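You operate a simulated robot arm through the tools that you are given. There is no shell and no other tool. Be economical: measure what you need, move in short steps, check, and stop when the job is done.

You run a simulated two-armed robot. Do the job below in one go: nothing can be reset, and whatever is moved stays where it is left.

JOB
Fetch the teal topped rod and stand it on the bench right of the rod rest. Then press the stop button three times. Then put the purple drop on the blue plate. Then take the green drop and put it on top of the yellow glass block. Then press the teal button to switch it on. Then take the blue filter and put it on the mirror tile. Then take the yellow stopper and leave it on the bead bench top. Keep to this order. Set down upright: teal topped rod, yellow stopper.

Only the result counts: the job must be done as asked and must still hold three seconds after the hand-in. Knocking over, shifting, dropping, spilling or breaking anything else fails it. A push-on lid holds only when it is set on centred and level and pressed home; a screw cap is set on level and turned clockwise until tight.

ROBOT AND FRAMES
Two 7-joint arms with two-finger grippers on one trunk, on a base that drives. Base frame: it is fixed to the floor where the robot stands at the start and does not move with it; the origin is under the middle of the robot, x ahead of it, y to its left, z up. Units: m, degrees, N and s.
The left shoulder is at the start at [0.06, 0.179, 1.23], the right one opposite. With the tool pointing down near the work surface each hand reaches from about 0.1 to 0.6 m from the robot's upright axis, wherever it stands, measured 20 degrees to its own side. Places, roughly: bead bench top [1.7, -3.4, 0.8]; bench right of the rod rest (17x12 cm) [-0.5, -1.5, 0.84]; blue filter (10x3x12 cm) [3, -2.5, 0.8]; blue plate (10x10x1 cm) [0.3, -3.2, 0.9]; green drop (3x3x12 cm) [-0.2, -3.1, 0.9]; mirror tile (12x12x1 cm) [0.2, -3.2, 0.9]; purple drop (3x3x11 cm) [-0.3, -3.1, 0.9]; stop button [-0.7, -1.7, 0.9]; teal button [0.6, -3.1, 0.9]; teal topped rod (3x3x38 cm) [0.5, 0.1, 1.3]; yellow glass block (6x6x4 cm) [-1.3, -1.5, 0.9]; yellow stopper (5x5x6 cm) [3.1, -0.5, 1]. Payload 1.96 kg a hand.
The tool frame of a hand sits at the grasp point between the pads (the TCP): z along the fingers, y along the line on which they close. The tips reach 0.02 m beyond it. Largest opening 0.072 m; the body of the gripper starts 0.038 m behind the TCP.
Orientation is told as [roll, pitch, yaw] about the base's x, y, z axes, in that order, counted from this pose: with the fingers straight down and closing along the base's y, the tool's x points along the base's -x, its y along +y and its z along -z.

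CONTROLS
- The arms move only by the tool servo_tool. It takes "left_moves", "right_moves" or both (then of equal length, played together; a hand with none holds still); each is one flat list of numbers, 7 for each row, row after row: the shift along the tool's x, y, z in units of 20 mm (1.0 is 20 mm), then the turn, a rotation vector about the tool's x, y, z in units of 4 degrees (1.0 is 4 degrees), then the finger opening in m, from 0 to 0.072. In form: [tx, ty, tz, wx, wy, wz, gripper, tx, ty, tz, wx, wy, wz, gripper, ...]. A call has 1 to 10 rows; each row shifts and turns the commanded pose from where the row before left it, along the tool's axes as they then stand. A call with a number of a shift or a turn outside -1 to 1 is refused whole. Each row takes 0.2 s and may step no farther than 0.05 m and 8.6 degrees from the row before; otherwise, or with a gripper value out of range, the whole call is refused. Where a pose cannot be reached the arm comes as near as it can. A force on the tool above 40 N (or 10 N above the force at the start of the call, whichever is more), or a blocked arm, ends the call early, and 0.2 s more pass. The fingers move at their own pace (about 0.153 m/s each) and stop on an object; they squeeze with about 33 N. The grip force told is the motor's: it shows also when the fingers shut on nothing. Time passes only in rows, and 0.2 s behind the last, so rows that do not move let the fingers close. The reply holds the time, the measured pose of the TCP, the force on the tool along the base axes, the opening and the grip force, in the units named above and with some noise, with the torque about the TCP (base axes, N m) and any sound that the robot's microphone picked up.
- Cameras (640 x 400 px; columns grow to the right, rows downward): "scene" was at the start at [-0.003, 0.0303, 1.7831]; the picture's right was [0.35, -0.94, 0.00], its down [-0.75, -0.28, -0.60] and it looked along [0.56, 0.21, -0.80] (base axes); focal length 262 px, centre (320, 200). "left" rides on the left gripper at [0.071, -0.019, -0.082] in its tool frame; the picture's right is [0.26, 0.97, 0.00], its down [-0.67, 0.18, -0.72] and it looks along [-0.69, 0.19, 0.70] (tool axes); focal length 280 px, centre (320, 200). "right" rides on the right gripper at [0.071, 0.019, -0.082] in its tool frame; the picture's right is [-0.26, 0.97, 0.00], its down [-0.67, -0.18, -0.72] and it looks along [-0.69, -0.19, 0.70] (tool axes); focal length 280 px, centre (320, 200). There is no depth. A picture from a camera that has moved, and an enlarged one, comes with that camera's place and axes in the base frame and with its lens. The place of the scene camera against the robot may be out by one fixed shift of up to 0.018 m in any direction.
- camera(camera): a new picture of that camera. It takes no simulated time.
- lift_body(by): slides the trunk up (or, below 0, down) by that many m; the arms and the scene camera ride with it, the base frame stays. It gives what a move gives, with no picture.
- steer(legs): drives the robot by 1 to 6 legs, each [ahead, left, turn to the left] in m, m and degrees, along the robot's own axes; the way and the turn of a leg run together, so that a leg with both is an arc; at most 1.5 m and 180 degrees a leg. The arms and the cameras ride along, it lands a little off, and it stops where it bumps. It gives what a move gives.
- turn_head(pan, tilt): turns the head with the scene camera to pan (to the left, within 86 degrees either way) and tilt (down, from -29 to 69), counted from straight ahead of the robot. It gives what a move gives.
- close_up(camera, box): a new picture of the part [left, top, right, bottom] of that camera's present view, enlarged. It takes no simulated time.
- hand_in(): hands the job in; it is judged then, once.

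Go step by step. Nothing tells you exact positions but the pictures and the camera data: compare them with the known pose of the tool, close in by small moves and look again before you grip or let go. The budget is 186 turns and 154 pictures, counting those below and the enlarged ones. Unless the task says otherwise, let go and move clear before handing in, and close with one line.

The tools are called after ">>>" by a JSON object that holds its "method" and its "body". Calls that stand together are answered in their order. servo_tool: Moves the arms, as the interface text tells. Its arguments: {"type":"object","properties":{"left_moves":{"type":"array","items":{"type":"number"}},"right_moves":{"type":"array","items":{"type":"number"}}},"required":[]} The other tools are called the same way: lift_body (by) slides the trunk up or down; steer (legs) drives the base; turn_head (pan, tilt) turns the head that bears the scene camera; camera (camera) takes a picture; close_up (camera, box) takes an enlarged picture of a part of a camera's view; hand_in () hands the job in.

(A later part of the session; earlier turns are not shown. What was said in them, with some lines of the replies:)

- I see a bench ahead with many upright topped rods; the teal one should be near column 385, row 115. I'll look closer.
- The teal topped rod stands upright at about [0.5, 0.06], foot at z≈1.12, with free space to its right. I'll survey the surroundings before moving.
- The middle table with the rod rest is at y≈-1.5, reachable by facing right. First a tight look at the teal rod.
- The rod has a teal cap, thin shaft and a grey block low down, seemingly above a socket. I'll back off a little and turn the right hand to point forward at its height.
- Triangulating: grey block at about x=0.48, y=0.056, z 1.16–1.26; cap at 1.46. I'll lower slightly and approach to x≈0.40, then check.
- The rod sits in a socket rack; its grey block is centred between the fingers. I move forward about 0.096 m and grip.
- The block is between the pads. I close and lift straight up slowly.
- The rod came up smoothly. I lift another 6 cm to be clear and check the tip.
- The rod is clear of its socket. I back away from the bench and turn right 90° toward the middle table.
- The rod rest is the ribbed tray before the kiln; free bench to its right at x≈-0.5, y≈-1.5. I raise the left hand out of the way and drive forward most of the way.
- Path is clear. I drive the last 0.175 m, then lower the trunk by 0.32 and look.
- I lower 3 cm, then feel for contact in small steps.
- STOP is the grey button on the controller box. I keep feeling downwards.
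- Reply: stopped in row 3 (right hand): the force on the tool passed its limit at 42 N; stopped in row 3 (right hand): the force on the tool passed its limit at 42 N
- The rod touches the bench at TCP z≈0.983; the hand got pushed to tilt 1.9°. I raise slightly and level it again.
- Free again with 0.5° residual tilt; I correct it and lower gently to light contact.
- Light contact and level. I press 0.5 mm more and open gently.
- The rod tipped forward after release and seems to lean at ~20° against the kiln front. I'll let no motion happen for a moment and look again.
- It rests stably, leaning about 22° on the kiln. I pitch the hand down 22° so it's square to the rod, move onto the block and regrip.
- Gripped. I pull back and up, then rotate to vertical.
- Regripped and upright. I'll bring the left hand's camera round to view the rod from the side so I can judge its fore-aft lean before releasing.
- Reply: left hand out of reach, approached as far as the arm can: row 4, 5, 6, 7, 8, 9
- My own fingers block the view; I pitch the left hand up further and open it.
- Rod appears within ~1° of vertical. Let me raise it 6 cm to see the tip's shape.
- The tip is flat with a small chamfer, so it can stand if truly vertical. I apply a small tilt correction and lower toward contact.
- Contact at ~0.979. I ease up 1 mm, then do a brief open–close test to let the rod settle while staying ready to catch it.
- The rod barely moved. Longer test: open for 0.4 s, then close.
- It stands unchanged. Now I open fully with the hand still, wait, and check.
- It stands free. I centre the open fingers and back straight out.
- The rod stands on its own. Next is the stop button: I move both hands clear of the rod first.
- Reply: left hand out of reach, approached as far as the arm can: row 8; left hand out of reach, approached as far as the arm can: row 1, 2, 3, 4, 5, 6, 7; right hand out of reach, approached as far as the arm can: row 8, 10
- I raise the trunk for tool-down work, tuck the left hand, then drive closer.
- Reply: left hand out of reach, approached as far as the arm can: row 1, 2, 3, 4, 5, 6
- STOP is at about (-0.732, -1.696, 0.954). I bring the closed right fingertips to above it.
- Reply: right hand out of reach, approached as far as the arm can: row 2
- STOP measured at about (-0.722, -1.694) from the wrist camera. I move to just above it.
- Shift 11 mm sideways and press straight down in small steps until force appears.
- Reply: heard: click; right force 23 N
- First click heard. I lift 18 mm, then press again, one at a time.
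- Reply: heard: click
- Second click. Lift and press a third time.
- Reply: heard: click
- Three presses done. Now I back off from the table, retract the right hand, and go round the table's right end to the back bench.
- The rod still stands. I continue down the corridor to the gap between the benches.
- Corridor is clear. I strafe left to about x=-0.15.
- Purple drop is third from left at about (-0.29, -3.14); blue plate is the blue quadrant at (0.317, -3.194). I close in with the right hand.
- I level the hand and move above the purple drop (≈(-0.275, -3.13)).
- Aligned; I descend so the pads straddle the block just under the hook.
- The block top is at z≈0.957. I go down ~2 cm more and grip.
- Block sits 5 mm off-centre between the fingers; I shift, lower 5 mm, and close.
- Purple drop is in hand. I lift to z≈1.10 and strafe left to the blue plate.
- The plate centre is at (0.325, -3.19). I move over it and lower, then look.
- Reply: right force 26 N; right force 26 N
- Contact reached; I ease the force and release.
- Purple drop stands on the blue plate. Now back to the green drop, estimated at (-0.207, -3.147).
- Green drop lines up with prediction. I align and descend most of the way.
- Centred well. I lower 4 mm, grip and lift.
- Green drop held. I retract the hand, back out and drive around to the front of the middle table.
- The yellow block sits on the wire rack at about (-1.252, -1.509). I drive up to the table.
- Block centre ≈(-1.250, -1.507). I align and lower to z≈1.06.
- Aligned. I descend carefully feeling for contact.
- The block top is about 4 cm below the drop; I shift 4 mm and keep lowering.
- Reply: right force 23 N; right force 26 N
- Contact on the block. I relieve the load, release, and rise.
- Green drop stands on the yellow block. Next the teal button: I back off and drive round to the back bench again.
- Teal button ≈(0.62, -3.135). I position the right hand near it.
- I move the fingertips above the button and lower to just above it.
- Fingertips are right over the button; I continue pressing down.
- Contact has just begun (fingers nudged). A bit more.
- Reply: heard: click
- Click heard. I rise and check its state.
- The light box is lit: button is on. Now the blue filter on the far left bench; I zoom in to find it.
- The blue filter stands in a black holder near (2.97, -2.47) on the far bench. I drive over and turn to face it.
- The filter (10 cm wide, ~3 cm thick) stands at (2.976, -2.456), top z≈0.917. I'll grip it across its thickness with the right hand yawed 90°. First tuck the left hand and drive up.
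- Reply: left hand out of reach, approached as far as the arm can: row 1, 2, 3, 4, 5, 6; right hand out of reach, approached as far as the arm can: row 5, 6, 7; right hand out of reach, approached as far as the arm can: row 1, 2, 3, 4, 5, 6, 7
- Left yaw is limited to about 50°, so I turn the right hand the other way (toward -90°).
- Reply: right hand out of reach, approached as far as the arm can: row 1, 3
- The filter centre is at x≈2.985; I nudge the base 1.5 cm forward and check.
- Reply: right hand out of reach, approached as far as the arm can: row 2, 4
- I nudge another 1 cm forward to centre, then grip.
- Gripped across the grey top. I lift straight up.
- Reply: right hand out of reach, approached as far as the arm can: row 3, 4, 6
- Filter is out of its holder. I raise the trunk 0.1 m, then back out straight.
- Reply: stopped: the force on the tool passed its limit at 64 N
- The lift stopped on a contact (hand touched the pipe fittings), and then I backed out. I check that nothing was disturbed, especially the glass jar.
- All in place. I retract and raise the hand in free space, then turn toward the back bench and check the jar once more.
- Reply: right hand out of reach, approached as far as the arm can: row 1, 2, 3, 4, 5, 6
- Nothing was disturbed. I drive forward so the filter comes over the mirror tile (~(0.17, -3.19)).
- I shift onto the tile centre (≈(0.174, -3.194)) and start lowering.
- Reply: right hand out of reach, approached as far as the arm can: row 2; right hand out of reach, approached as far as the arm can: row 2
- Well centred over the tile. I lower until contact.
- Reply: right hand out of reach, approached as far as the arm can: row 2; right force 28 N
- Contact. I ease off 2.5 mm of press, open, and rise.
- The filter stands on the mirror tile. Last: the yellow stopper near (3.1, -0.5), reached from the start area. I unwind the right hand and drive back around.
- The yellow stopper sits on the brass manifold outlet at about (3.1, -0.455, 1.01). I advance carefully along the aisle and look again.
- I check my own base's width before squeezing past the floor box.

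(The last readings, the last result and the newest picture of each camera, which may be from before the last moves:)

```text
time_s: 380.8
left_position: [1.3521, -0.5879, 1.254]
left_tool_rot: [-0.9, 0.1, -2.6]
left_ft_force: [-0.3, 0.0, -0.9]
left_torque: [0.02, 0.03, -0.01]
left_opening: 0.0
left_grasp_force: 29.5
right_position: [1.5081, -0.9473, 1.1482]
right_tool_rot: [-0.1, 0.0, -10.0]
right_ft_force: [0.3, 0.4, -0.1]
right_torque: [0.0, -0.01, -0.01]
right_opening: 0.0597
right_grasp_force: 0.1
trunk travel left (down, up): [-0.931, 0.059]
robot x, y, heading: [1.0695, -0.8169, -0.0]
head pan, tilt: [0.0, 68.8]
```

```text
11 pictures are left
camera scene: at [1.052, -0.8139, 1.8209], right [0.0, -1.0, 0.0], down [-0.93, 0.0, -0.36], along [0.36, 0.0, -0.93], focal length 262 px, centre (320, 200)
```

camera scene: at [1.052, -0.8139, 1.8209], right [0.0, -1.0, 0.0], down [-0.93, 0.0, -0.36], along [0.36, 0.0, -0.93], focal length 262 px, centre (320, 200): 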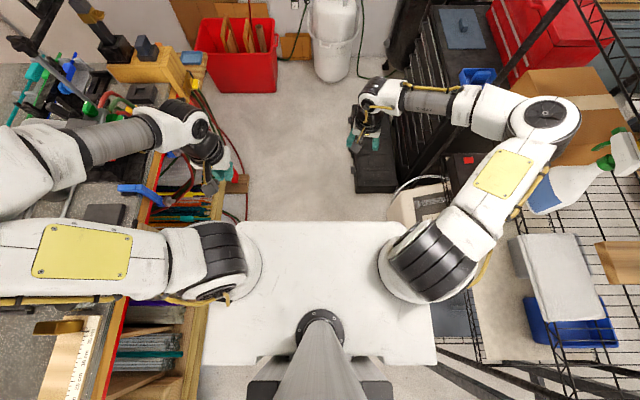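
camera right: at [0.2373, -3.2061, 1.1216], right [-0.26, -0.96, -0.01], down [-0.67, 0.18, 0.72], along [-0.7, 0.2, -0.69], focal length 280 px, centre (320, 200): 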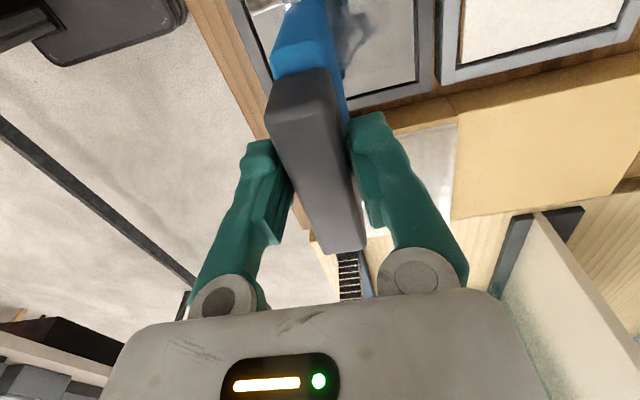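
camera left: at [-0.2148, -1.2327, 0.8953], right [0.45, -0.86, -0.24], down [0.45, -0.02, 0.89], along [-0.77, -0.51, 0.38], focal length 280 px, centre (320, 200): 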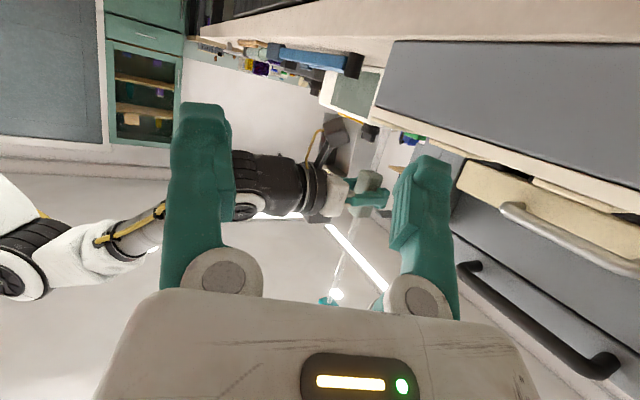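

That white plate is the chest, so the base isn't wider than it; the concern is the left elbow. I bring the left arm forward into a horizontal grasp pose, which I need anyway.

>>> {"method": "servo_tool", "body": {"left_moves": [-0.55, -0.17, 0.435, 0, -1, 0, 0.065, -0.518, -0.17, 0.472, 0, -1, 0, 0.065, -0.484, -0.17, 0.507, 0, -1, 0, 0.065, -0.447, -0.17, 0.54, 0, -1, 0, 0.065, -0.409, -0.17, 0.57, 0, -1, 0, 0.065, -0.368, -0.17, 0.597, 0, -1, 0, 0.065, -0.325, -0.17, 0.621, 0, -1, 0, 0.065, -0.281, -0.17, 0.642, 0, -1, 0, 0.065]}}

>>> {"method": "servo_tool", "body": {"left_moves": [-0.236, -0.17, 0.66, 0, -1, 0, 0.065, -0.189, -0.17, 0.675, 0, -1, 0, 0.065, -0.142, -0.17, 0.687, 0, -1, 0, 0.065, -0.093, -0.17, 0.695, 0, -1, 0, 0.065, -0.045, -0.17, 0.7, 0, -1, 0, 0.065, 0.004, -0.17, 0.701, 0, -1, 0, 0.065, 0.053, -0.17, 0.699, 0, -1, 0, 0.065, 0.102, -0.17, 0.694, 0, -1, 0, 0.065]}}

>>> {"method": "servo_tool", "body": {"left_moves": [0.15, -0.17, 0.685, 0, -1, 0, 0.065, 0.197, -0.17, 0.673, 0, -1, 0, 0.065, 0.244, -0.17, 0.657, 0, -1, 0, 0.065, 0.289, -0.17, 0.639, 0, -1, 0, 0.065, 0.333, -0.17, 0.617, 0, -1, 0, 0.065, 0.375, -0.17, 0.592, 0, -1, 0, 0.065, 0.416, 0, 0.565, 0, -0.6, 0, 0.065]}}

>>> {"method": "camera", "body": {"camera": "scene"}}

```text
time_s: 382.6
left_position: [1.4519, -0.617, 1.1839]
left_tool_rot: [-1.9, -28.5, -1.7]
left_ft_force: [0.4, 0.0, 0.7]
left_torque: [0.01, -0.02, 0.04]
left_opening: 0.0652
left_grasp_force: 0.0
left hand out of reach, approached as far as the arm can: row 1, 2, 3, 4, 6, 7
right_position: [1.5092, -0.948, 1.1482]
right_tool_rot: [0.1, 0.1, -10.0]
right_ft_force: [0.4, 0.5, -0.6]
right_torque: [0.03, 0.01, 0.02]
right_opening: 0.0598
right_grasp_force: 0.0
trunk travel left (down, up): [-0.931, 0.059]
robot x, y, heading: [1.0679, -0.8181, 0.1]
head pan, tilt: [0.0, 68.8]
```

```text
time_s: 384.4
left_position: [1.5336, -0.6486, 1.1085]
left_tool_rot: [-3.3, -60.3, 0.1]
left_ft_force: [-0.1, -0.6, 0.4]
left_torque: [0.03, 0.01, 0.0]
left_opening: 0.0649
left_grasp_force: 0.0
right_position: [1.5085, -0.9463, 1.1477]
right_tool_rot: [0.1, 0.1, -10.0]
right_ft_force: [-0.4, -0.5, 0.7]
right_torque: [0.0, -0.02, -0.02]
right_opening: 0.0598
right_grasp_force: 0.1
trunk travel left (down, up): [-0.931, 0.059]
robot x, y, heading: [1.0692, -0.8163, -0.4]
head pan, tilt: [0.0, 68.8]
```

```text
time_s: 386.0
left_position: [1.6037, -0.6756, 1.0451]
left_tool_rot: [-26.7, -86.4, 24.1]
left_ft_force: [-0.1, -0.6, 0.3]
left_torque: [-0.01, 0.03, 0.02]
left_opening: 0.0647
left_grasp_force: 0.1
right_position: [1.5081, -0.9473, 1.1482]
right_tool_rot: [0.0, 0.1, -10.0]
right_ft_force: [-1.4, 0.4, 0.8]
right_torque: [0.0, -0.01, -0.01]
right_opening: 0.06
right_grasp_force: 0.1
trunk travel left (down, up): [-0.931, 0.059]
robot x, y, heading: [1.0653, -0.8156, -0.4]
head pan, tilt: [0.0, 68.8]
```

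```text
10 pictures are left
camera scene: at [1.0527, -0.8137, 1.8209], right [0.0, -1.0, 0.0], down [-0.93, 0.0, -0.36], along [0.36, 0.0, -0.93], focal length 262 px, centre (320, 200)
```

scene: 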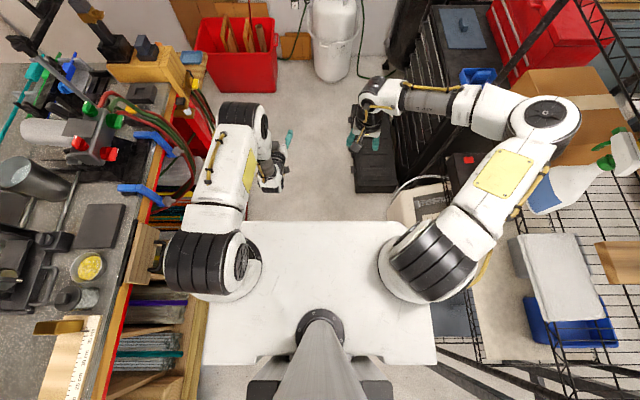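

The left arm is compact now. I move through the middle of the aisle toward the manifold.

>>> {"method": "steer", "body": {"legs": [[0, 0.145, 0.3], [1.1, 0, 0]]}}

>>> {"method": "turn_head", "body": {"pan": 10, "tilt": 35}}

>>> {"method": "camera", "body": {"camera": "scene"}}

```text
time_s: 392.5
left_position: [2.6992, -0.5314, 1.045]
left_tool_rot: [-26.7, -86.3, 24.0]
left_ft_force: [0.1, 0.0, -0.4]
left_torque: [-0.01, 0.0, 0.02]
left_opening: 0.0651
left_grasp_force: 0.1
right_position: [2.6031, -0.803, 1.1481]
right_tool_rot: [0.0, 0.0, -10.1]
right_ft_force: [-0.6, 0.3, 0.2]
right_torque: [-0.03, 0.01, 0.01]
right_opening: 0.0602
right_grasp_force: 0.1
trunk travel left (down, up): [-0.931, 0.059]
robot x, y, heading: [2.1644, -0.6715, -0.0]
head pan, tilt: [0.0, 68.8]
```

```text
time_s: 393.5
left_position: [2.6994, -0.5309, 1.0454]
left_tool_rot: [-26.5, -86.3, 23.9]
left_ft_force: [0.5, -0.4, 0.3]
left_torque: [-0.02, 0.01, 0.01]
left_opening: 0.0652
left_grasp_force: 0.1
right_position: [2.603, -0.8042, 1.1478]
right_tool_rot: [0.0, 0.0, -10.0]
right_ft_force: [0.5, 0.3, 0.7]
right_torque: [0.01, -0.01, -0.03]
right_opening: 0.0601
right_grasp_force: 0.1
trunk travel left (down, up): [-0.931, 0.059]
robot x, y, heading: [2.1644, -0.6694, -0.2]
head pan, tilt: [10.0, 35.0]
```

```text
9 pictures are left
camera scene: at [2.1785, -0.655, 1.8645], right [0.17, -0.99, 0.0], down [-0.57, -0.1, -0.82], along [0.81, 0.14, -0.57], focal length 262 px, centre (320, 200)
```

scene: 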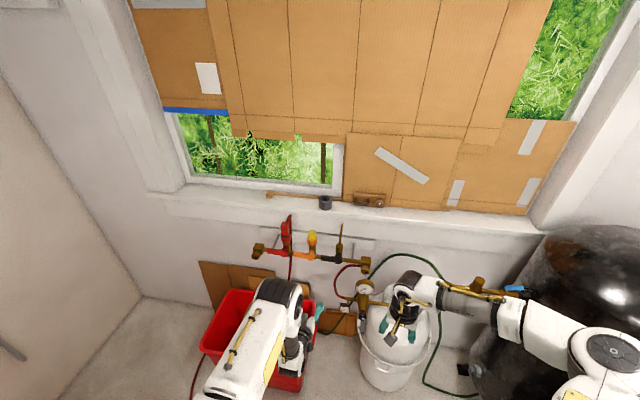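

>>> {"method": "close_up", "body": {"camera": "scene", "box": [280, 210, 340, 270]}}

```text
6.67 times, centred on (310, 240) of scene
camera zoom: at [2.1785, -0.655, 1.8645], right [0.17, -0.99, 0.0], down [-0.57, -0.1, -0.82], along [0.81, 0.14, -0.57], focal length 1746 px, centre (387, -67)
```

zoom: 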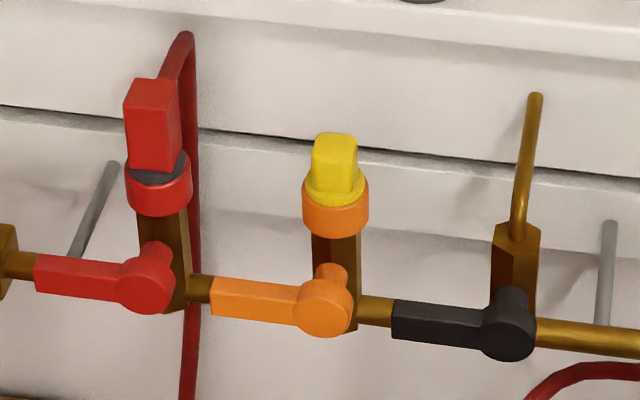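

I level the left hand, raise it to z≈1.06, and move closer.

>>> {"method": "servo_tool", "body": {"left_moves": [-0.4, 0, 0, -0.33, -0.4, 0.19, 0.065, -0.35, 0, 0, -0.32, -0.4, 0.18, 0.065]}}

>>> {"method": "steer", "body": {"legs": [[0.1, 0, 0], [0.05, 0.075, 0]]}}

>>> {"method": "camera", "body": {"camera": "left"}}

```text
time_s: 394.1
left_position: [2.7011, -0.5307, 1.0603]
left_tool_rot: [-37.3, -89.8, 37.2]
left_ft_force: [0.8, 0.8, 0.6]
left_torque: [0.01, 0.01, 0.02]
left_opening: 0.0651
left_grasp_force: 0.1
right_position: [2.6039, -0.8042, 1.1488]
right_tool_rot: [0.0, 0.0, -10.0]
right_ft_force: [0.0, -0.6, 0.6]
right_torque: [-0.01, -0.01, -0.05]
right_opening: 0.0601
right_grasp_force: 0.1
trunk travel left (down, up): [-0.931, 0.059]
robot x, y, heading: [2.1665, -0.6767, -0.2]
head pan, tilt: [10.0, 35.0]
```

```text
time_s: 395.9
left_position: [2.8497, -0.4578, 1.0591]
left_tool_rot: [-8.5, -90.0, 8.3]
left_ft_force: [-0.6, 0.2, 0.1]
left_torque: [-0.04, -0.01, 0.01]
left_opening: 0.0648
left_grasp_force: 0.1
right_position: [2.7512, -0.7316, 1.1484]
right_tool_rot: [0.1, 0.1, -10.1]
right_ft_force: [-0.5, 0.3, -0.5]
right_torque: [-0.01, 0.0, -0.01]
right_opening: 0.0599
right_grasp_force: 0.2
trunk travel left (down, up): [-0.931, 0.059]
robot x, y, heading: [2.3149, -0.6002, -0.4]
head pan, tilt: [10.0, 35.0]
```

```text
7 pictures are left
camera left: at [2.7693, -0.4765, 0.9905], right [0.0, 0.96, -0.26], down [-0.71, 0.19, 0.68], along [0.7, 0.19, 0.69], focal length 280 px, centre (320, 200)
```

left: 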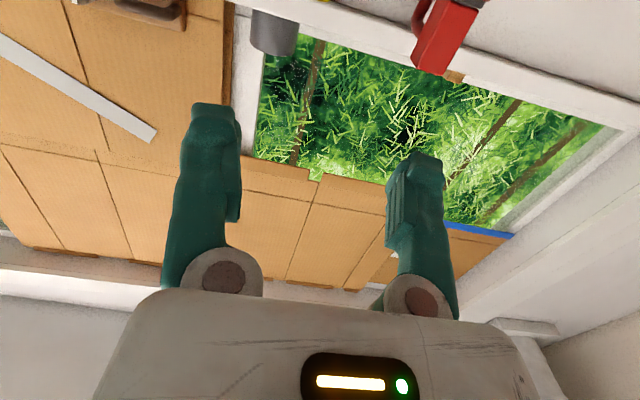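

I lower to z≈1.015 and move 8 cm closer, then look again.

>>> {"method": "servo_tool", "body": {"left_moves": [0.55, 0.02, 0.8, 0, 0, 0, 0.065, 0.55, 0.02, 0.8, 0, 0, 0, 0.065, 0.55, 0.02, 0.8, 0, 0, 0, 0.065, 0.55, 0.02, 0.8, 0, 0, 0, 0.065, 0, 0, 0.8, 0, 0, 0, 0.065]}}

>>> {"method": "camera", "body": {"camera": "left"}}

```text
time_s: 397.1
left_position: [2.9316, -0.4556, 1.0153]
left_tool_rot: [-27.0, -89.8, 26.8]
left_ft_force: [0.6, -0.8, 0.3]
left_torque: [0.05, 0.03, -0.01]
left_opening: 0.0653
left_grasp_force: 0.2
right_position: [2.752, -0.7293, 1.1485]
right_tool_rot: [0.0, 0.1, -10.2]
right_ft_force: [0.3, 0.6, -0.8]
right_torque: [0.01, -0.02, -0.02]
right_opening: 0.0601
right_grasp_force: 0.1
trunk travel left (down, up): [-0.931, 0.059]
robot x, y, heading: [2.313, -0.5996, -0.3]
head pan, tilt: [10.0, 35.0]
```

```text
6 pictures are left
camera left: at [2.8509, -0.4741, 0.9454], right [0.0, 0.96, -0.26], down [-0.71, 0.19, 0.68], along [0.7, 0.19, 0.69], focal length 280 px, centre (320, 200)
```

left: 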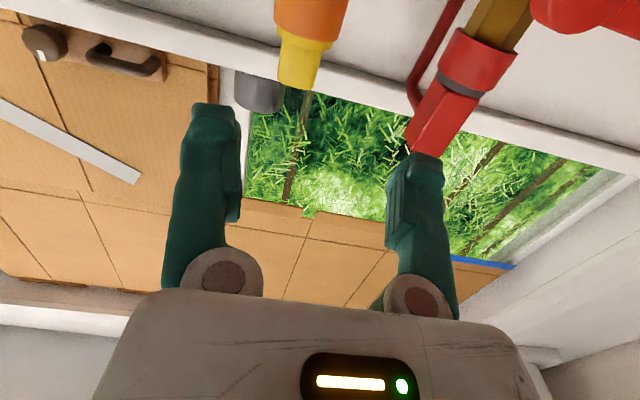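

The stopper's knob is at (3.066, -0.466), z 1.010–1.040. I drive 8 cm forward and align for the final approach.

>>> {"method": "servo_tool", "body": {"left_moves": [-0.3, -0.3, 0, 0, 0, 0, 0.065, -0.25, -0.25, 0, 0, 0, 0, 0.065]}}

>>> {"method": "steer", "body": {"legs": [[0.08, 0, 0]]}}

>>> {"method": "camera", "body": {"camera": "left"}}

```text
time_s: 397.8
left_position: [2.9302, -0.4654, 1.0262]
left_tool_rot: [-37.2, -89.8, 37.0]
left_ft_force: [0.6, -0.9, 0.3]
left_torque: [-0.02, -0.01, -0.01]
left_opening: 0.0651
left_grasp_force: 0.0
right_position: [2.7517, -0.7299, 1.1486]
right_tool_rot: [0.0, 0.1, -10.1]
right_ft_force: [0.8, -1.3, -0.5]
right_torque: [0.01, 0.03, -0.01]
right_opening: 0.0596
right_grasp_force: 0.0
trunk travel left (down, up): [-0.931, 0.059]
robot x, y, heading: [2.3132, -0.5993, -0.4]
head pan, tilt: [10.0, 35.0]
```

```text
time_s: 398.8
left_position: [3.0088, -0.4672, 1.0264]
left_tool_rot: [-77.9, -89.9, 77.8]
left_ft_force: [-0.3, -0.1, -0.3]
left_torque: [-0.01, 0.03, 0.0]
left_opening: 0.0648
left_grasp_force: 0.1
right_position: [2.8308, -0.731, 1.1491]
right_tool_rot: [0.0, 0.0, -10.2]
right_ft_force: [0.1, -0.5, -0.7]
right_torque: [0.01, 0.01, 0.0]
right_opening: 0.0602
right_grasp_force: 0.0
trunk travel left (down, up): [-0.931, 0.059]
robot x, y, heading: [2.3917, -0.6003, -0.5]
head pan, tilt: [10.0, 35.0]
```

```text
5 pictures are left
camera left: at [2.9277, -0.4859, 0.9581], right [0.0, 0.96, -0.26], down [-0.71, 0.19, 0.67], along [0.7, 0.19, 0.69], focal length 280 px, centre (320, 200)
```

left: 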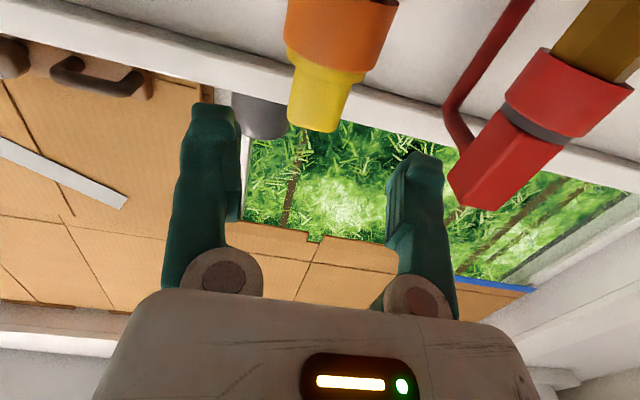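

Everything lines up. I advance 5.5 cm and grip the knob.

>>> {"method": "servo_tool", "body": {"left_moves": [0, 0, 0.7, 0, 0, 0, 0.065, 0, 0, 0.7, 0, 0, 0, 0.065, 0, 0, 0.7, 0, 0, 0, 0.065, 0, 0, 0.65, 0, 0, 0, 0.065, 0, 0, 0, 0, 0, 0, 0.065]}}

>>> {"method": "servo_tool", "body": {"left_moves": [0, 0, 0, 0, 0, 0, 0.045, 0, 0, 0, 0, 0, 0, 0.03, 0, 0, 0, 0, 0, 0, 0, 0, 0, 0, 0, 0, 0, 0]}}

```text
time_s: 400.0
left_position: [3.0656, -0.4668, 1.0264]
left_tool_rot: [-27.1, -89.8, 27.0]
left_ft_force: [-0.3, 0.1, 0.4]
left_torque: [0.02, 0.02, -0.04]
left_opening: 0.0648
left_grasp_force: 0.1
right_position: [2.832, -0.732, 1.1486]
right_tool_rot: [0.0, 0.0, -10.2]
right_ft_force: [0.0, -0.6, -0.4]
right_torque: [0.0, 0.0, 0.03]
right_opening: 0.0602
right_grasp_force: 0.0
trunk travel left (down, up): [-0.931, 0.059]
robot x, y, heading: [2.3925, -0.5972, -0.2]
head pan, tilt: [10.0, 35.0]
```

```text
time_s: 401.0
left_position: [3.0664, -0.4679, 1.0275]
left_tool_rot: [-38.5, -89.8, 38.3]
left_ft_force: [0.1, -0.1, 1.0]
left_torque: [0.01, 0.0, -0.01]
left_opening: 0.0286
left_grasp_force: 32.6
right_position: [2.8316, -0.7304, 1.1489]
right_tool_rot: [-0.1, 0.0, -10.2]
right_ft_force: [0.2, 0.2, 0.0]
right_torque: [-0.02, 0.0, -0.01]
right_opening: 0.0599
right_grasp_force: 0.0
trunk travel left (down, up): [-0.931, 0.059]
robot x, y, heading: [2.3932, -0.6012, -0.8]
head pan, tilt: [10.0, 35.0]
```

Gripped. I lift straight up 7 cm, then back away.

>>> {"method": "servo_tool", "body": {"left_moves": [-0.4, 0, 0, 0, 0, 0, 0, -0.5, 0, 0, 0, 0, 0, 0, -0.6, 0, 0, 0, 0, 0, 0, -0.7, 0, 0, 0, 0, 0, 0, -0.7, 0, 0, 0, 0, 0, 0, -0.6, 0, 0, 0, 0, 0, 0]}}

>>> {"method": "close_up", "body": {"camera": "scene", "box": [240, 190, 400, 310]}}

```text
time_s: 402.4
left_position: [3.0668, -0.4682, 1.0959]
left_tool_rot: [-33.8, -89.8, 33.5]
left_ft_force: [-0.3, 0.7, -0.4]
left_torque: [0.03, -0.02, 0.02]
left_opening: 0.0285
left_grasp_force: 33.8
right_position: [2.8317, -0.7316, 1.148]
right_tool_rot: [0.0, 0.0, -10.2]
right_ft_force: [0.2, 0.5, -1.2]
right_torque: [0.03, 0.01, -0.01]
right_opening: 0.0599
right_grasp_force: 0.0
trunk travel left (down, up): [-0.931, 0.059]
robot x, y, heading: [2.3947, -0.599, -0.6]
head pan, tilt: [10.0, 35.0]
```

```text
3.33 times, centred on (320, 250) of scene
camera zoom: at [2.4074, -0.5814, 1.8645], right [0.17, -0.99, 0.0], down [-0.57, -0.1, -0.82], along [0.81, 0.14, -0.57], focal length 873 px, centre (320, 33)
```

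zoom: 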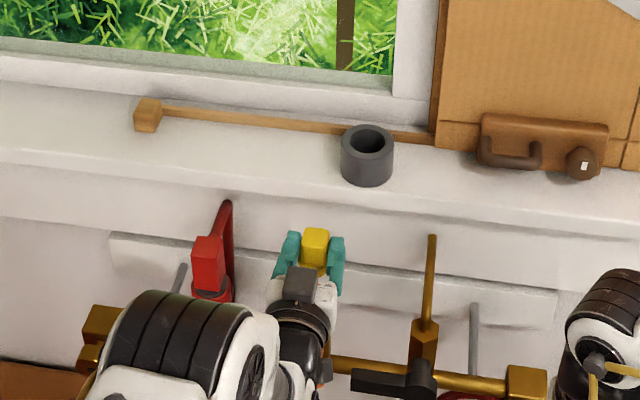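

Stopper is in hand and clear. I back out the way I came, with headings corrected.

>>> {"method": "steer", "body": {"legs": [[-0.24, 0, 0], [0, -0.07, 0.6], [-1.1, 0, 0]]}}

>>> {"method": "servo_tool", "body": {"left_moves": [0, 0, -1, 0, 0, 0, 0, 0, 0, -1, 0, 0, 0, 0, 0, 0, -1, 0, 0, 0, 0, 0, 0, -1, 0, 0, 0, 0, 0, 0, -1, 0, 0, 0, 0, 0, 0, -1, 0, 0, 0, 0, 0, 0, -1, 0, 0, 0, 0, 0, 0, -1, 0, 0, 0, 0, 0, 0, -1, 0, 0, 0, 0]}}

```text
time_s: 410.0
left_position: [1.7218, -0.5362, 1.0955]
left_tool_rot: [-29.9, -89.8, 30.9]
left_ft_force: [0.2, 0.2, -0.7]
left_torque: [-0.02, 0.0, -0.02]
left_opening: 0.0286
left_grasp_force: 33.2
right_position: [1.494, -0.8033, 1.1484]
right_tool_rot: [0.0, 0.1, -9.1]
right_ft_force: [-0.3, 0.6, 0.0]
right_torque: [0.01, -0.01, 0.01]
right_opening: 0.06
right_grasp_force: 0.1
trunk travel left (down, up): [-0.931, 0.059]
robot x, y, heading: [1.0535, -0.6814, 0.9]
head pan, tilt: [10.0, 35.0]
```

```text
time_s: 412.0
left_position: [1.5416, -0.538, 1.0964]
left_tool_rot: [-43.4, -89.9, 44.2]
left_ft_force: [-0.4, 0.2, -0.2]
left_torque: [0.0, 0.0, 0.01]
left_opening: 0.0284
left_grasp_force: 32.4
right_position: [1.4927, -0.8031, 1.1487]
right_tool_rot: [-0.1, 0.0, -9.0]
right_ft_force: [0.0, -0.1, -0.8]
right_torque: [-0.02, -0.01, -0.02]
right_opening: 0.0599
right_grasp_force: 0.0
trunk travel left (down, up): [-0.931, 0.059]
robot x, y, heading: [1.0516, -0.6801, 0.9]
head pan, tilt: [10.0, 35.0]
```

>>> {"method": "steer", "body": {"legs": [[0, -0.13, -0.9], [-1.1, 0, 0], [-1.1, 0, 0], [-1.1, 0, 0]]}}

```text
time_s: 429.1
left_position: [-1.779, -0.6856, 1.0961]
left_tool_rot: [-30.5, -89.8, 32.4]
left_ft_force: [0.2, 0.4, 0.2]
left_torque: [0.05, 0.0, -0.01]
left_opening: 0.0287
left_grasp_force: 32.6
right_position: [-1.823, -0.9522, 1.1474]
right_tool_rot: [0.0, 0.1, -8.1]
right_ft_force: [0.3, 0.5, 0.4]
right_torque: [-0.02, 0.04, 0.01]
right_opening: 0.0601
right_grasp_force: 0.1
trunk travel left (down, up): [-0.931, 0.059]
robot x, y, heading: [-2.2674, -0.8355, 1.6]
head pan, tilt: [10.0, 35.0]
```

>>> {"method": "steer", "body": {"legs": [[0, 0, -91.6], [0.8, 0, 0], [0.78, 0, 0]]}}

>>> {"method": "steer", "body": {"legs": [[0, 1.4, 0]]}}

```text
time_s: 441.1
left_position: [-2.1161, -2.9176, 1.0968]
left_tool_rot: [-37.9, -89.8, -51.4]
left_ft_force: [0.0, -0.9, -0.9]
left_torque: [0.01, 0.0, -0.02]
left_opening: 0.0285
left_grasp_force: 33.1
right_position: [-2.3799, -2.8678, 1.1484]
right_tool_rot: [0.0, 0.0, -99.0]
right_ft_force: [-0.2, 0.6, 0.2]
right_torque: [-0.01, 0.0, 0.04]
right_opening: 0.0599
right_grasp_force: 0.2
trunk travel left (down, up): [-0.931, 0.059]
robot x, y, heading: [-2.257, -2.4268, -89.2]
head pan, tilt: [10.0, 35.0]
```

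```text
time_s: 448.1
left_position: [-0.724, -2.9199, 1.0963]
left_tool_rot: [-28.5, -89.9, -62.1]
left_ft_force: [0.1, 0.2, -0.3]
left_torque: [0.02, 0.01, -0.01]
left_opening: 0.0285
left_grasp_force: 32.4
right_position: [-0.9882, -2.8643, 1.1482]
right_tool_rot: [0.0, 0.1, -100.5]
right_ft_force: [0.2, -0.3, -0.1]
right_torque: [0.0, -0.01, -0.01]
right_opening: 0.06
right_grasp_force: 0.0
trunk travel left (down, up): [-0.931, 0.059]
robot x, y, heading: [-0.8572, -2.4249, -90.8]
head pan, tilt: [10.0, 35.0]
```

>>> {"method": "steer", "body": {"legs": [[0, 1.4, 0.8]]}}

>>> {"method": "steer", "body": {"legs": [[0, 1.45, 0.3]]}}

>>> {"method": "turn_head", "body": {"pan": 8, "tilt": 45}}

>>> {"method": "camera", "body": {"camera": "scene"}}

```text
time_s: 455.1
left_position: [0.6812, -2.9217, 1.0949]
left_tool_rot: [-28.4, -89.8, -61.0]
left_ft_force: [-0.5, 0.2, 0.0]
left_torque: [0.01, -0.03, 0.02]
left_opening: 0.0284
left_grasp_force: 32.5
right_position: [0.4158, -2.8717, 1.1488]
right_tool_rot: [0.0, 0.1, -99.6]
right_ft_force: [-0.1, -0.2, 0.2]
right_torque: [0.01, 0.0, -0.01]
right_opening: 0.0601
right_grasp_force: 0.0
trunk travel left (down, up): [-0.931, 0.059]
robot x, y, heading: [0.5417, -2.4277, -89.8]
head pan, tilt: [10.0, 35.0]
```

```text
time_s: 462.4
left_position: [2.1687, -2.9013, 1.095]
left_tool_rot: [-28.8, -89.7, -59.8]
left_ft_force: [-0.9, 0.1, -0.1]
left_torque: [-0.02, 0.01, -0.01]
left_opening: 0.0287
left_grasp_force: 33.1
right_position: [1.9053, -2.8524, 1.1492]
right_tool_rot: [0.0, 0.1, -98.6]
right_ft_force: [0.1, 0.3, 0.5]
right_torque: [-0.03, -0.01, 0.02]
right_opening: 0.0598
right_grasp_force: 0.1
trunk travel left (down, up): [-0.931, 0.059]
robot x, y, heading: [2.0252, -2.4107, -88.9]
head pan, tilt: [10.0, 35.0]
```

```text
time_s: 463.1
left_position: [2.1698, -2.9001, 1.0948]
left_tool_rot: [-34.5, -89.8, -54.1]
left_ft_force: [-0.5, 0.1, -0.2]
left_torque: [0.04, -0.02, 0.0]
left_opening: 0.0288
left_grasp_force: 32.9
right_position: [1.9043, -2.8529, 1.1485]
right_tool_rot: [0.0, 0.1, -98.6]
right_ft_force: [1.4, -0.6, -0.2]
right_torque: [-0.03, -0.02, 0.01]
right_opening: 0.0599
right_grasp_force: 0.1
trunk travel left (down, up): [-0.931, 0.059]
robot x, y, heading: [2.022, -2.4115, -88.9]
head pan, tilt: [8.0, 45.0]
```

```text
3 pictures are left
camera scene: at [2.0227, -2.4275, 1.8498], right [-0.99, -0.16, 0.0], down [-0.11, 0.7, -0.71], along [0.11, -0.7, -0.71], focal length 262 px, centre (320, 200)
```

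scene: 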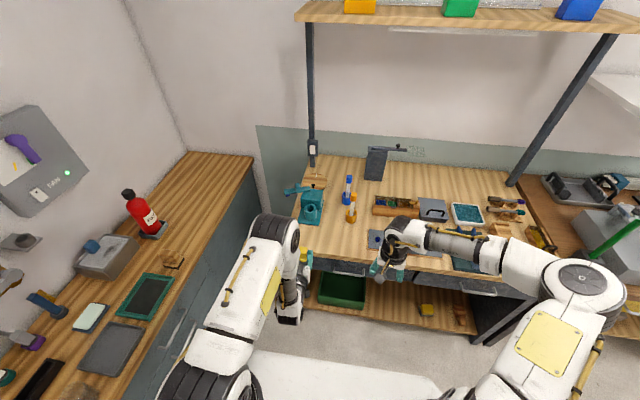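

>>> {"method": "close_up", "body": {"camera": "scene", "box": [280, 185, 400, 285]}}

```text
4.00 times, centred on (340, 235) of scene
camera zoom: at [2.0227, -2.4275, 1.8498], right [-0.99, -0.16, 0.0], down [-0.11, 0.7, -0.71], along [0.11, -0.7, -0.71], focal length 1047 px, centre (240, 60)
```

zoom: 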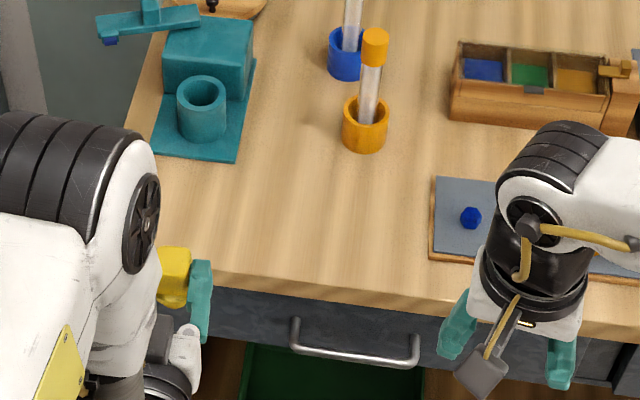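

The bead bench top is at z≈0.855 with its front edge near y≈-3.083, and the spot (2.06, -3.128) is free. Placing it near the edge keeps my wrist camera off the bench. I move the stopper over it.

>>> {"method": "steer", "body": {"legs": [[0.1, -0.1, -1.1]]}}

>>> {"method": "lift_body", "body": {"by": -0.12}}

```text
time_s: 464.5
left_position: [2.0641, -3.0034, 1.0962]
left_tool_rot: [-58.9, -89.9, -30.9]
left_ft_force: [0.6, -0.6, -0.4]
left_torque: [0.05, -0.01, -0.01]
left_opening: 0.0288
left_grasp_force: 33.1
right_position: [1.7998, -2.9516, 1.1483]
right_tool_rot: [-0.1, 0.0, -99.5]
right_ft_force: [0.6, 0.1, 0.6]
right_torque: [0.01, -0.01, 0.0]
right_opening: 0.0598
right_grasp_force: 0.0
trunk travel left (down, up): [-0.931, 0.059]
robot x, y, heading: [1.9261, -2.5109, -89.8]
head pan, tilt: [8.0, 45.0]
```

```text
time_s: 466.0
left_position: [2.0627, -3.0046, 0.9758]
left_tool_rot: [-33.1, -89.8, -56.7]
left_ft_force: [1.0, 0.4, -0.5]
left_torque: [0.03, -0.03, 0.0]
left_opening: 0.0288
left_grasp_force: 33.0
right_position: [1.7984, -2.9521, 1.0292]
right_tool_rot: [0.0, -0.1, -99.6]
right_ft_force: [-0.1, -0.4, 0.2]
right_torque: [-0.01, 0.0, 0.0]
right_opening: 0.0599
right_grasp_force: 0.1
trunk travel left (down, up): [-0.811, 0.179]
robot x, y, heading: [1.9248, -2.511, -90.1]
head pan, tilt: [8.0, 45.0]
```

>>> {"method": "servo_tool", "body": {"left_moves": [0, 0, 0.88, 0, 0, 0, 0, 0, 0, 0.88, 0, 0, 0, 0, 0, 0, 0.88, 0, 0, 0, 0, 0, 0, 0.88, 0, 0, 0, 0, 0, 0, 0.88, 0, 0, 0, 0, 0, 0, 0.88, 0, 0, 0, 0, 0, 0, 0.88, 0, 0, 0, 0]}}

>>> {"method": "close_up", "body": {"camera": "scene", "box": [280, 185, 400, 285]}}

```text
time_s: 467.6
left_position: [2.0626, -3.1287, 0.9737]
left_tool_rot: [-18.4, -89.8, -71.3]
left_ft_force: [0.6, -0.6, -0.6]
left_torque: [-0.01, -0.01, 0.02]
left_opening: 0.0283
left_grasp_force: 33.5
right_position: [1.7981, -2.9525, 1.0283]
right_tool_rot: [-0.1, 0.1, -99.6]
right_ft_force: [-0.1, 0.9, 0.5]
right_torque: [-0.02, 0.02, -0.02]
right_opening: 0.0601
right_grasp_force: 0.1
trunk travel left (down, up): [-0.811, 0.179]
robot x, y, heading: [1.9223, -2.5122, -89.7]
head pan, tilt: [8.0, 45.0]
```

```text
4.00 times, centred on (340, 235) of scene
camera zoom: at [1.923, -2.5298, 1.7297], right [-0.99, -0.14, 0.0], down [-0.1, 0.7, -0.71], along [0.1, -0.7, -0.71], focal length 1047 px, centre (240, 60)
```

zoom: 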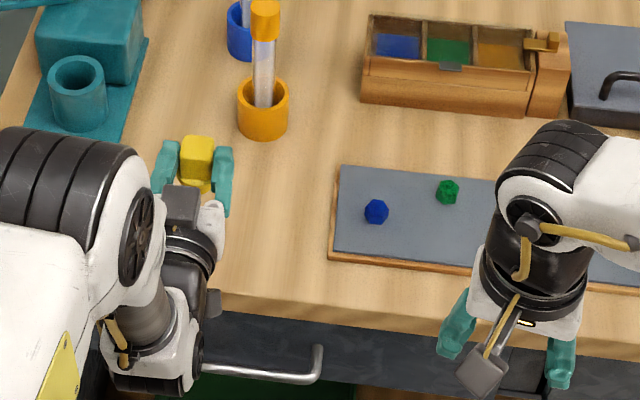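

Over the free spot. I lower gradually and feel for contact, expected at TCP z≈0.90.

>>> {"method": "servo_tool", "body": {"left_moves": [0.7, 0, 0, 0, 0, 0, 0, 0.7, 0, 0, 0, 0, 0, 0, 0.6, 0, 0, 0, 0, 0, 0]}}

>>> {"method": "servo_tool", "body": {"left_moves": [0.15, 0, 0, 0, 0, 0, 0, 0.15, 0, 0, 0, 0, 0, 0, 0.15, 0, 0, 0, 0, 0, 0]}}

>>> {"method": "servo_tool", "body": {"left_moves": [0.1, 0, 0, 0, 0, 0, 0, 0.1, 0, 0, 0, 0, 0, 0, 0.1, 0, 0, 0, 0, 0, 0]}}

```text
time_s: 468.4
left_position: [2.0631, -3.1268, 0.9354]
left_tool_rot: [-31.5, -89.8, -58.3]
left_ft_force: [-0.8, 0.5, -0.9]
left_torque: [0.01, 0.0, -0.02]
left_opening: 0.0286
left_grasp_force: 32.8
right_position: [1.7974, -2.9526, 1.0289]
right_tool_rot: [0.0, 0.1, -99.5]
right_ft_force: [0.5, 0.1, 0.1]
right_torque: [-0.03, 0.0, 0.01]
right_opening: 0.0599
right_grasp_force: 0.0
trunk travel left (down, up): [-0.811, 0.179]
robot x, y, heading: [1.9195, -2.5132, -89.7]
head pan, tilt: [8.0, 45.0]
```

```text
time_s: 469.2
left_position: [2.0623, -3.1273, 0.9253]
left_tool_rot: [-31.4, -89.7, -58.2]
left_ft_force: [1.2, -0.2, -0.6]
left_torque: [-0.02, 0.01, 0.01]
left_opening: 0.0286
left_grasp_force: 32.6
right_position: [1.7982, -2.9527, 1.0286]
right_tool_rot: [0.0, 0.2, -99.7]
right_ft_force: [-0.1, -0.1, -0.9]
right_torque: [0.0, -0.03, 0.04]
right_opening: 0.0599
right_grasp_force: 0.1
trunk travel left (down, up): [-0.811, 0.179]
robot x, y, heading: [1.9249, -2.5107, -89.7]
head pan, tilt: [8.0, 45.0]
```

```text
time_s: 470.0
left_position: [2.0623, -3.1274, 0.9203]
left_tool_rot: [-30.1, -89.9, -59.7]
left_ft_force: [0.1, 0.6, 0.3]
left_torque: [0.02, -0.01, -0.02]
left_opening: 0.0282
left_grasp_force: 33.0
right_position: [1.7974, -2.9524, 1.0284]
right_tool_rot: [0.0, 0.1, -99.6]
right_ft_force: [-0.3, -1.0, 0.3]
right_torque: [-0.03, 0.04, -0.02]
right_opening: 0.0604
right_grasp_force: 0.0
trunk travel left (down, up): [-0.811, 0.179]
robot x, y, heading: [1.9252, -2.5076, -89.9]
head pan, tilt: [8.0, 45.0]
```

>>> {"method": "servo_tool", "body": {"left_moves": [0.1, 0, 0, 0, 0, 0, 0, 0.1, 0, 0, 0, 0, 0, 0, 0.1, 0, 0, 0, 0, 0, 0]}}

>>> {"method": "servo_tool", "body": {"left_moves": [0.1, 0, 0, 0, 0, 0, 0, 0.1, 0, 0, 0, 0, 0, 0]}}

>>> {"method": "servo_tool", "body": {"left_moves": [0.1, 0, 0, 0, 0, 0, 0, 0.1, 0, 0, 0, 0, 0, 0]}}

```text
time_s: 470.8
left_position: [2.0624, -3.1269, 0.9145]
left_tool_rot: [-25.1, -89.8, -64.6]
left_ft_force: [-0.6, -0.5, -0.4]
left_torque: [-0.02, 0.03, -0.01]
left_opening: 0.0287
left_grasp_force: 33.2
right_position: [1.7981, -2.953, 1.0288]
right_tool_rot: [-0.1, 0.1, -99.6]
right_ft_force: [0.2, 0.4, -0.3]
right_torque: [0.02, 0.02, -0.02]
right_opening: 0.0598
right_grasp_force: 0.1
trunk travel left (down, up): [-0.811, 0.179]
robot x, y, heading: [1.9251, -2.5099, -89.7]
head pan, tilt: [8.0, 45.0]
```

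```text
time_s: 471.4
left_position: [2.064, -3.1264, 0.9098]
left_tool_rot: [-30.7, -89.8, -59.0]
left_ft_force: [0.4, -0.7, -0.6]
left_torque: [0.0, 0.0, 0.0]
left_opening: 0.0287
left_grasp_force: 32.8
right_position: [1.7974, -2.9543, 1.0278]
right_tool_rot: [0.0, 0.1, -99.6]
right_ft_force: [0.6, 0.1, 0.7]
right_torque: [0.03, -0.02, 0.0]
right_opening: 0.06
right_grasp_force: 0.1
trunk travel left (down, up): [-0.811, 0.179]
robot x, y, heading: [1.9263, -2.513, -89.8]
head pan, tilt: [8.0, 45.0]
```

```text
time_s: 472.0
left_position: [2.0625, -3.1268, 0.9066]
left_tool_rot: [-25.9, -89.8, -63.8]
left_ft_force: [-0.1, -0.6, 0.1]
left_torque: [0.05, 0.02, 0.01]
left_opening: 0.0287
left_grasp_force: 33.2
right_position: [1.7975, -2.9528, 1.028]
right_tool_rot: [0.0, 0.2, -99.6]
right_ft_force: [0.1, 0.5, 0.3]
right_torque: [0.02, -0.02, -0.04]
right_opening: 0.06
right_grasp_force: 0.0
trunk travel left (down, up): [-0.811, 0.179]
robot x, y, heading: [1.9222, -2.5115, -89.9]
head pan, tilt: [8.0, 45.0]
```

>>> {"method": "servo_tool", "body": {"left_moves": [0.1, 0, 0, 0, 0, 0, 0, 0.1, 0, 0, 0, 0, 0, 0]}}

>>> {"method": "servo_tool", "body": {"left_moves": [0.1, 0, 0, 0, 0, 0, 0, 0.1, 0, 0, 0, 0, 0, 0]}}

>>> {"method": "servo_tool", "body": {"left_moves": [0.1, 0, 0, 0, 0, 0, 0, 0.1, 0, 0, 0, 0, 0, 0]}}

```text
time_s: 472.6
left_position: [2.0617, -3.1265, 0.9018]
left_tool_rot: [-25.1, -89.8, -64.6]
left_ft_force: [0.0, -0.4, 0.8]
left_torque: [0.0, 0.01, -0.01]
left_opening: 0.0286
left_grasp_force: 32.9
right_position: [1.7979, -2.9533, 1.027]
right_tool_rot: [0.0, 0.2, -99.6]
right_ft_force: [-0.6, 0.3, -0.7]
right_torque: [0.01, -0.02, 0.02]
right_opening: 0.0599
right_grasp_force: 0.1
trunk travel left (down, up): [-0.811, 0.179]
robot x, y, heading: [1.9222, -2.5128, -90.2]
head pan, tilt: [8.0, 45.0]
```

```text
time_s: 473.2
left_position: [2.0633, -3.1278, 0.8977]
left_tool_rot: [-29.5, -89.8, -60.1]
left_ft_force: [-0.6, 0.2, -1.0]
left_torque: [0.0, 0.01, -0.01]
left_opening: 0.0288
left_grasp_force: 32.8
right_position: [1.7978, -2.9536, 1.0278]
right_tool_rot: [-0.1, 0.2, -99.6]
right_ft_force: [-1.1, -0.5, -0.4]
right_torque: [0.0, 0.0, -0.04]
right_opening: 0.0601
right_grasp_force: 0.2
trunk travel left (down, up): [-0.811, 0.179]
robot x, y, heading: [1.926, -2.5125, -89.9]
head pan, tilt: [8.0, 45.0]
```

```text
time_s: 473.8
left_position: [2.0628, -3.1282, 0.8944]
left_tool_rot: [-29.3, -89.9, -60.3]
left_ft_force: [-0.1, 0.3, -0.8]
left_torque: [0.03, -0.01, 0.0]
left_opening: 0.0287
left_grasp_force: 33.0
right_position: [1.7971, -2.9526, 1.0284]
right_tool_rot: [0.0, 0.1, -99.6]
right_ft_force: [-0.7, -0.9, 0.1]
right_torque: [0.01, 0.0, -0.04]
right_opening: 0.0601
right_grasp_force: 0.0
trunk travel left (down, up): [-0.811, 0.179]
robot x, y, heading: [1.923, -2.5102, -89.7]
head pan, tilt: [8.0, 45.0]
```

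>>> {"method": "servo_tool", "body": {"left_moves": [0.1, 0, 0, 0, 0, 0, 0, 0.1, 0, 0, 0, 0, 0, 0]}}

>>> {"method": "servo_tool", "body": {"left_moves": [0.1, 0, 0, 0, 0, 0, 0, 0.1, 0, 0, 0, 0, 0, 0]}}

>>> {"method": "servo_tool", "body": {"left_moves": [0.1, 0, 0, 0, 0, 0, 0, 0.1, 0, 0, 0, 0, 0, 0]}}

```text
time_s: 474.4
left_position: [2.0636, -3.1284, 0.8932]
left_tool_rot: [-139.7, -89.8, 50.0]
left_ft_force: [0.3, -0.2, 11.1]
left_torque: [-0.11, -0.01, 0.0]
left_opening: 0.0285
left_grasp_force: 32.9
right_position: [1.7968, -2.9516, 1.0286]
right_tool_rot: [0.0, -0.1, -99.6]
right_ft_force: [-0.8, -0.1, 0.0]
right_torque: [-0.02, -0.01, -0.01]
right_opening: 0.0602
right_grasp_force: 0.0
trunk travel left (down, up): [-0.811, 0.179]
robot x, y, heading: [1.9245, -2.512, -89.8]
head pan, tilt: [8.0, 45.0]
```

```text
time_s: 475.0
left_position: [2.0628, -3.1266, 0.8904]
left_tool_rot: [-168.2, -89.6, 78.4]
left_ft_force: [1.5, -3.3, 29.6]
left_torque: [-0.46, -0.01, 0.01]
left_opening: 0.0292
left_grasp_force: 32.7
right_position: [1.7976, -2.9497, 1.0315]
right_tool_rot: [0.0, -0.1, -99.6]
right_ft_force: [-0.4, -0.5, 0.3]
right_torque: [-0.01, -0.01, 0.03]
right_opening: 0.0601
right_grasp_force: 0.0
trunk travel left (down, up): [-0.811, 0.179]
robot x, y, heading: [1.9269, -2.5146, -90.0]
head pan, tilt: [8.0, 45.0]
```

```text
time_s: 475.6
left_position: [2.0625, -3.1247, 0.887]
left_tool_rot: [-169.4, -89.6, 79.9]
left_ft_force: [3.0, -4.0, 34.8]
left_torque: [-0.37, -0.06, 0.05]
left_opening: 0.0287
left_grasp_force: 32.8
right_position: [1.7982, -2.9507, 1.0296]
right_tool_rot: [0.0, -0.1, -99.6]
right_ft_force: [0.3, -0.1, -0.3]
right_torque: [0.04, 0.0, -0.01]
right_opening: 0.06
right_grasp_force: 0.2
trunk travel left (down, up): [-0.811, 0.179]
robot x, y, heading: [1.9203, -2.512, -89.7]
head pan, tilt: [8.0, 45.0]
```

Contact at the bench. I ease the load, open, and back straight out.

>>> {"method": "servo_tool", "body": {"left_moves": [-0.2, 0, 0, 0, 0, 0, 0, -0.1, 0, 0, 0, 0, 0, 0, 0, 0, 0, 0, 0, 0, 0.031, 0, 0, 0, 0, 0, 0, 0.038, 0, 0, 0, 0, 0, 0, 0.05, 0, 0, 0, 0, 0, 0, 0.065]}}

>>> {"method": "servo_tool", "body": {"left_moves": [0, 0, -0.4, 0, 0, 0, 0.065, 0, 0, -0.7, 0, 0, 0, 0.065, 0, 0, -0.9, 0, 0, 0, 0.065, 0, 0, -0.9, 0, 0, 0, 0.065, 0, 0, -0.9, 0, 0, 0, 0.065, 0, 0, -0.9, 0, 0, 0, 0.065]}}

>>> {"method": "camera", "body": {"camera": "scene"}}

```text
time_s: 477.0
left_position: [2.063, -3.1272, 0.889]
left_tool_rot: [-23.6, -89.7, -66.2]
left_ft_force: [0.1, -0.8, -0.5]
left_torque: [0.04, 0.03, 0.0]
left_opening: 0.0651
left_grasp_force: 0.1
right_position: [1.7974, -2.9531, 1.028]
right_tool_rot: [0.1, 0.1, -99.6]
right_ft_force: [0.6, 0.4, 0.4]
right_torque: [-0.02, 0.01, 0.0]
right_opening: 0.06
right_grasp_force: 0.1
trunk travel left (down, up): [-0.811, 0.179]
robot x, y, heading: [1.9265, -2.5119, -89.8]
head pan, tilt: [8.0, 45.0]
```

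```text
time_s: 478.4
left_position: [2.0633, -3.034, 0.8899]
left_tool_rot: [-37.4, -89.8, -52.2]
left_ft_force: [0.8, 0.2, -1.0]
left_torque: [0.03, 0.03, 0.02]
left_opening: 0.065
left_grasp_force: 0.1
right_position: [1.7984, -2.9524, 1.0293]
right_tool_rot: [-0.1, 0.1, -99.5]
right_ft_force: [0.7, -0.5, -0.5]
right_torque: [0.0, 0.0, 0.0]
right_opening: 0.06
right_grasp_force: 0.2
trunk travel left (down, up): [-0.811, 0.179]
robot x, y, heading: [1.9194, -2.5096, -89.8]
head pan, tilt: [8.0, 45.0]
```

```text
0 pictures are left
camera scene: at [1.9229, -2.5288, 1.7298], right [-0.99, -0.14, 0.0], down [-0.1, 0.7, -0.71], along [0.1, -0.7, -0.71], focal length 262 px, centre (320, 200)
```

scene: 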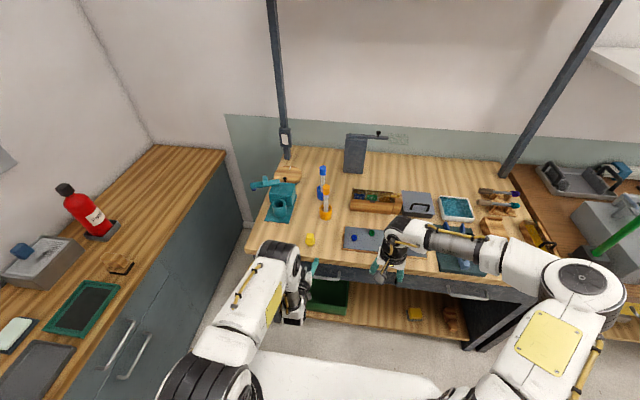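

The yellow stopper stands upright on the bead bench. I back away and hand in.

>>> {"method": "steer", "body": {"legs": [[-0.12, 0, 0]]}}

>>> {"method": "hand_in", "body": {}}

```text
time_s: 479.6
left_position: [2.0621, -2.9139, 0.8889]
left_tool_rot: [-27.0, -89.8, -62.7]
left_ft_force: [-1.2, 1.2, 0.2]
left_torque: [0.01, -0.03, 0.01]
left_opening: 0.0648
left_grasp_force: 0.0
right_position: [1.7975, -2.8331, 1.0265]
right_tool_rot: [0.1, 0.1, -99.7]
right_ft_force: [-0.1, 0.1, 0.3]
right_torque: [0.01, 0.03, 0.02]
right_opening: 0.06
right_grasp_force: 0.0
trunk travel left (down, up): [-0.811, 0.179]
robot x, y, heading: [1.9217, -2.3926, -90.1]
head pan, tilt: [8.0, 45.0]
```

```text
The job is handed in.
```

All seven steps are done in the order asked, and I let go, backed clear and handed the job in. Two things did not go cleanly: the teal rod first tipped against the kiln front after I let go, so I regripped it and set it upright; and my hand or arm touched something while I lifted the blue filter out. I saw nothing out of place at either spot afterwards.
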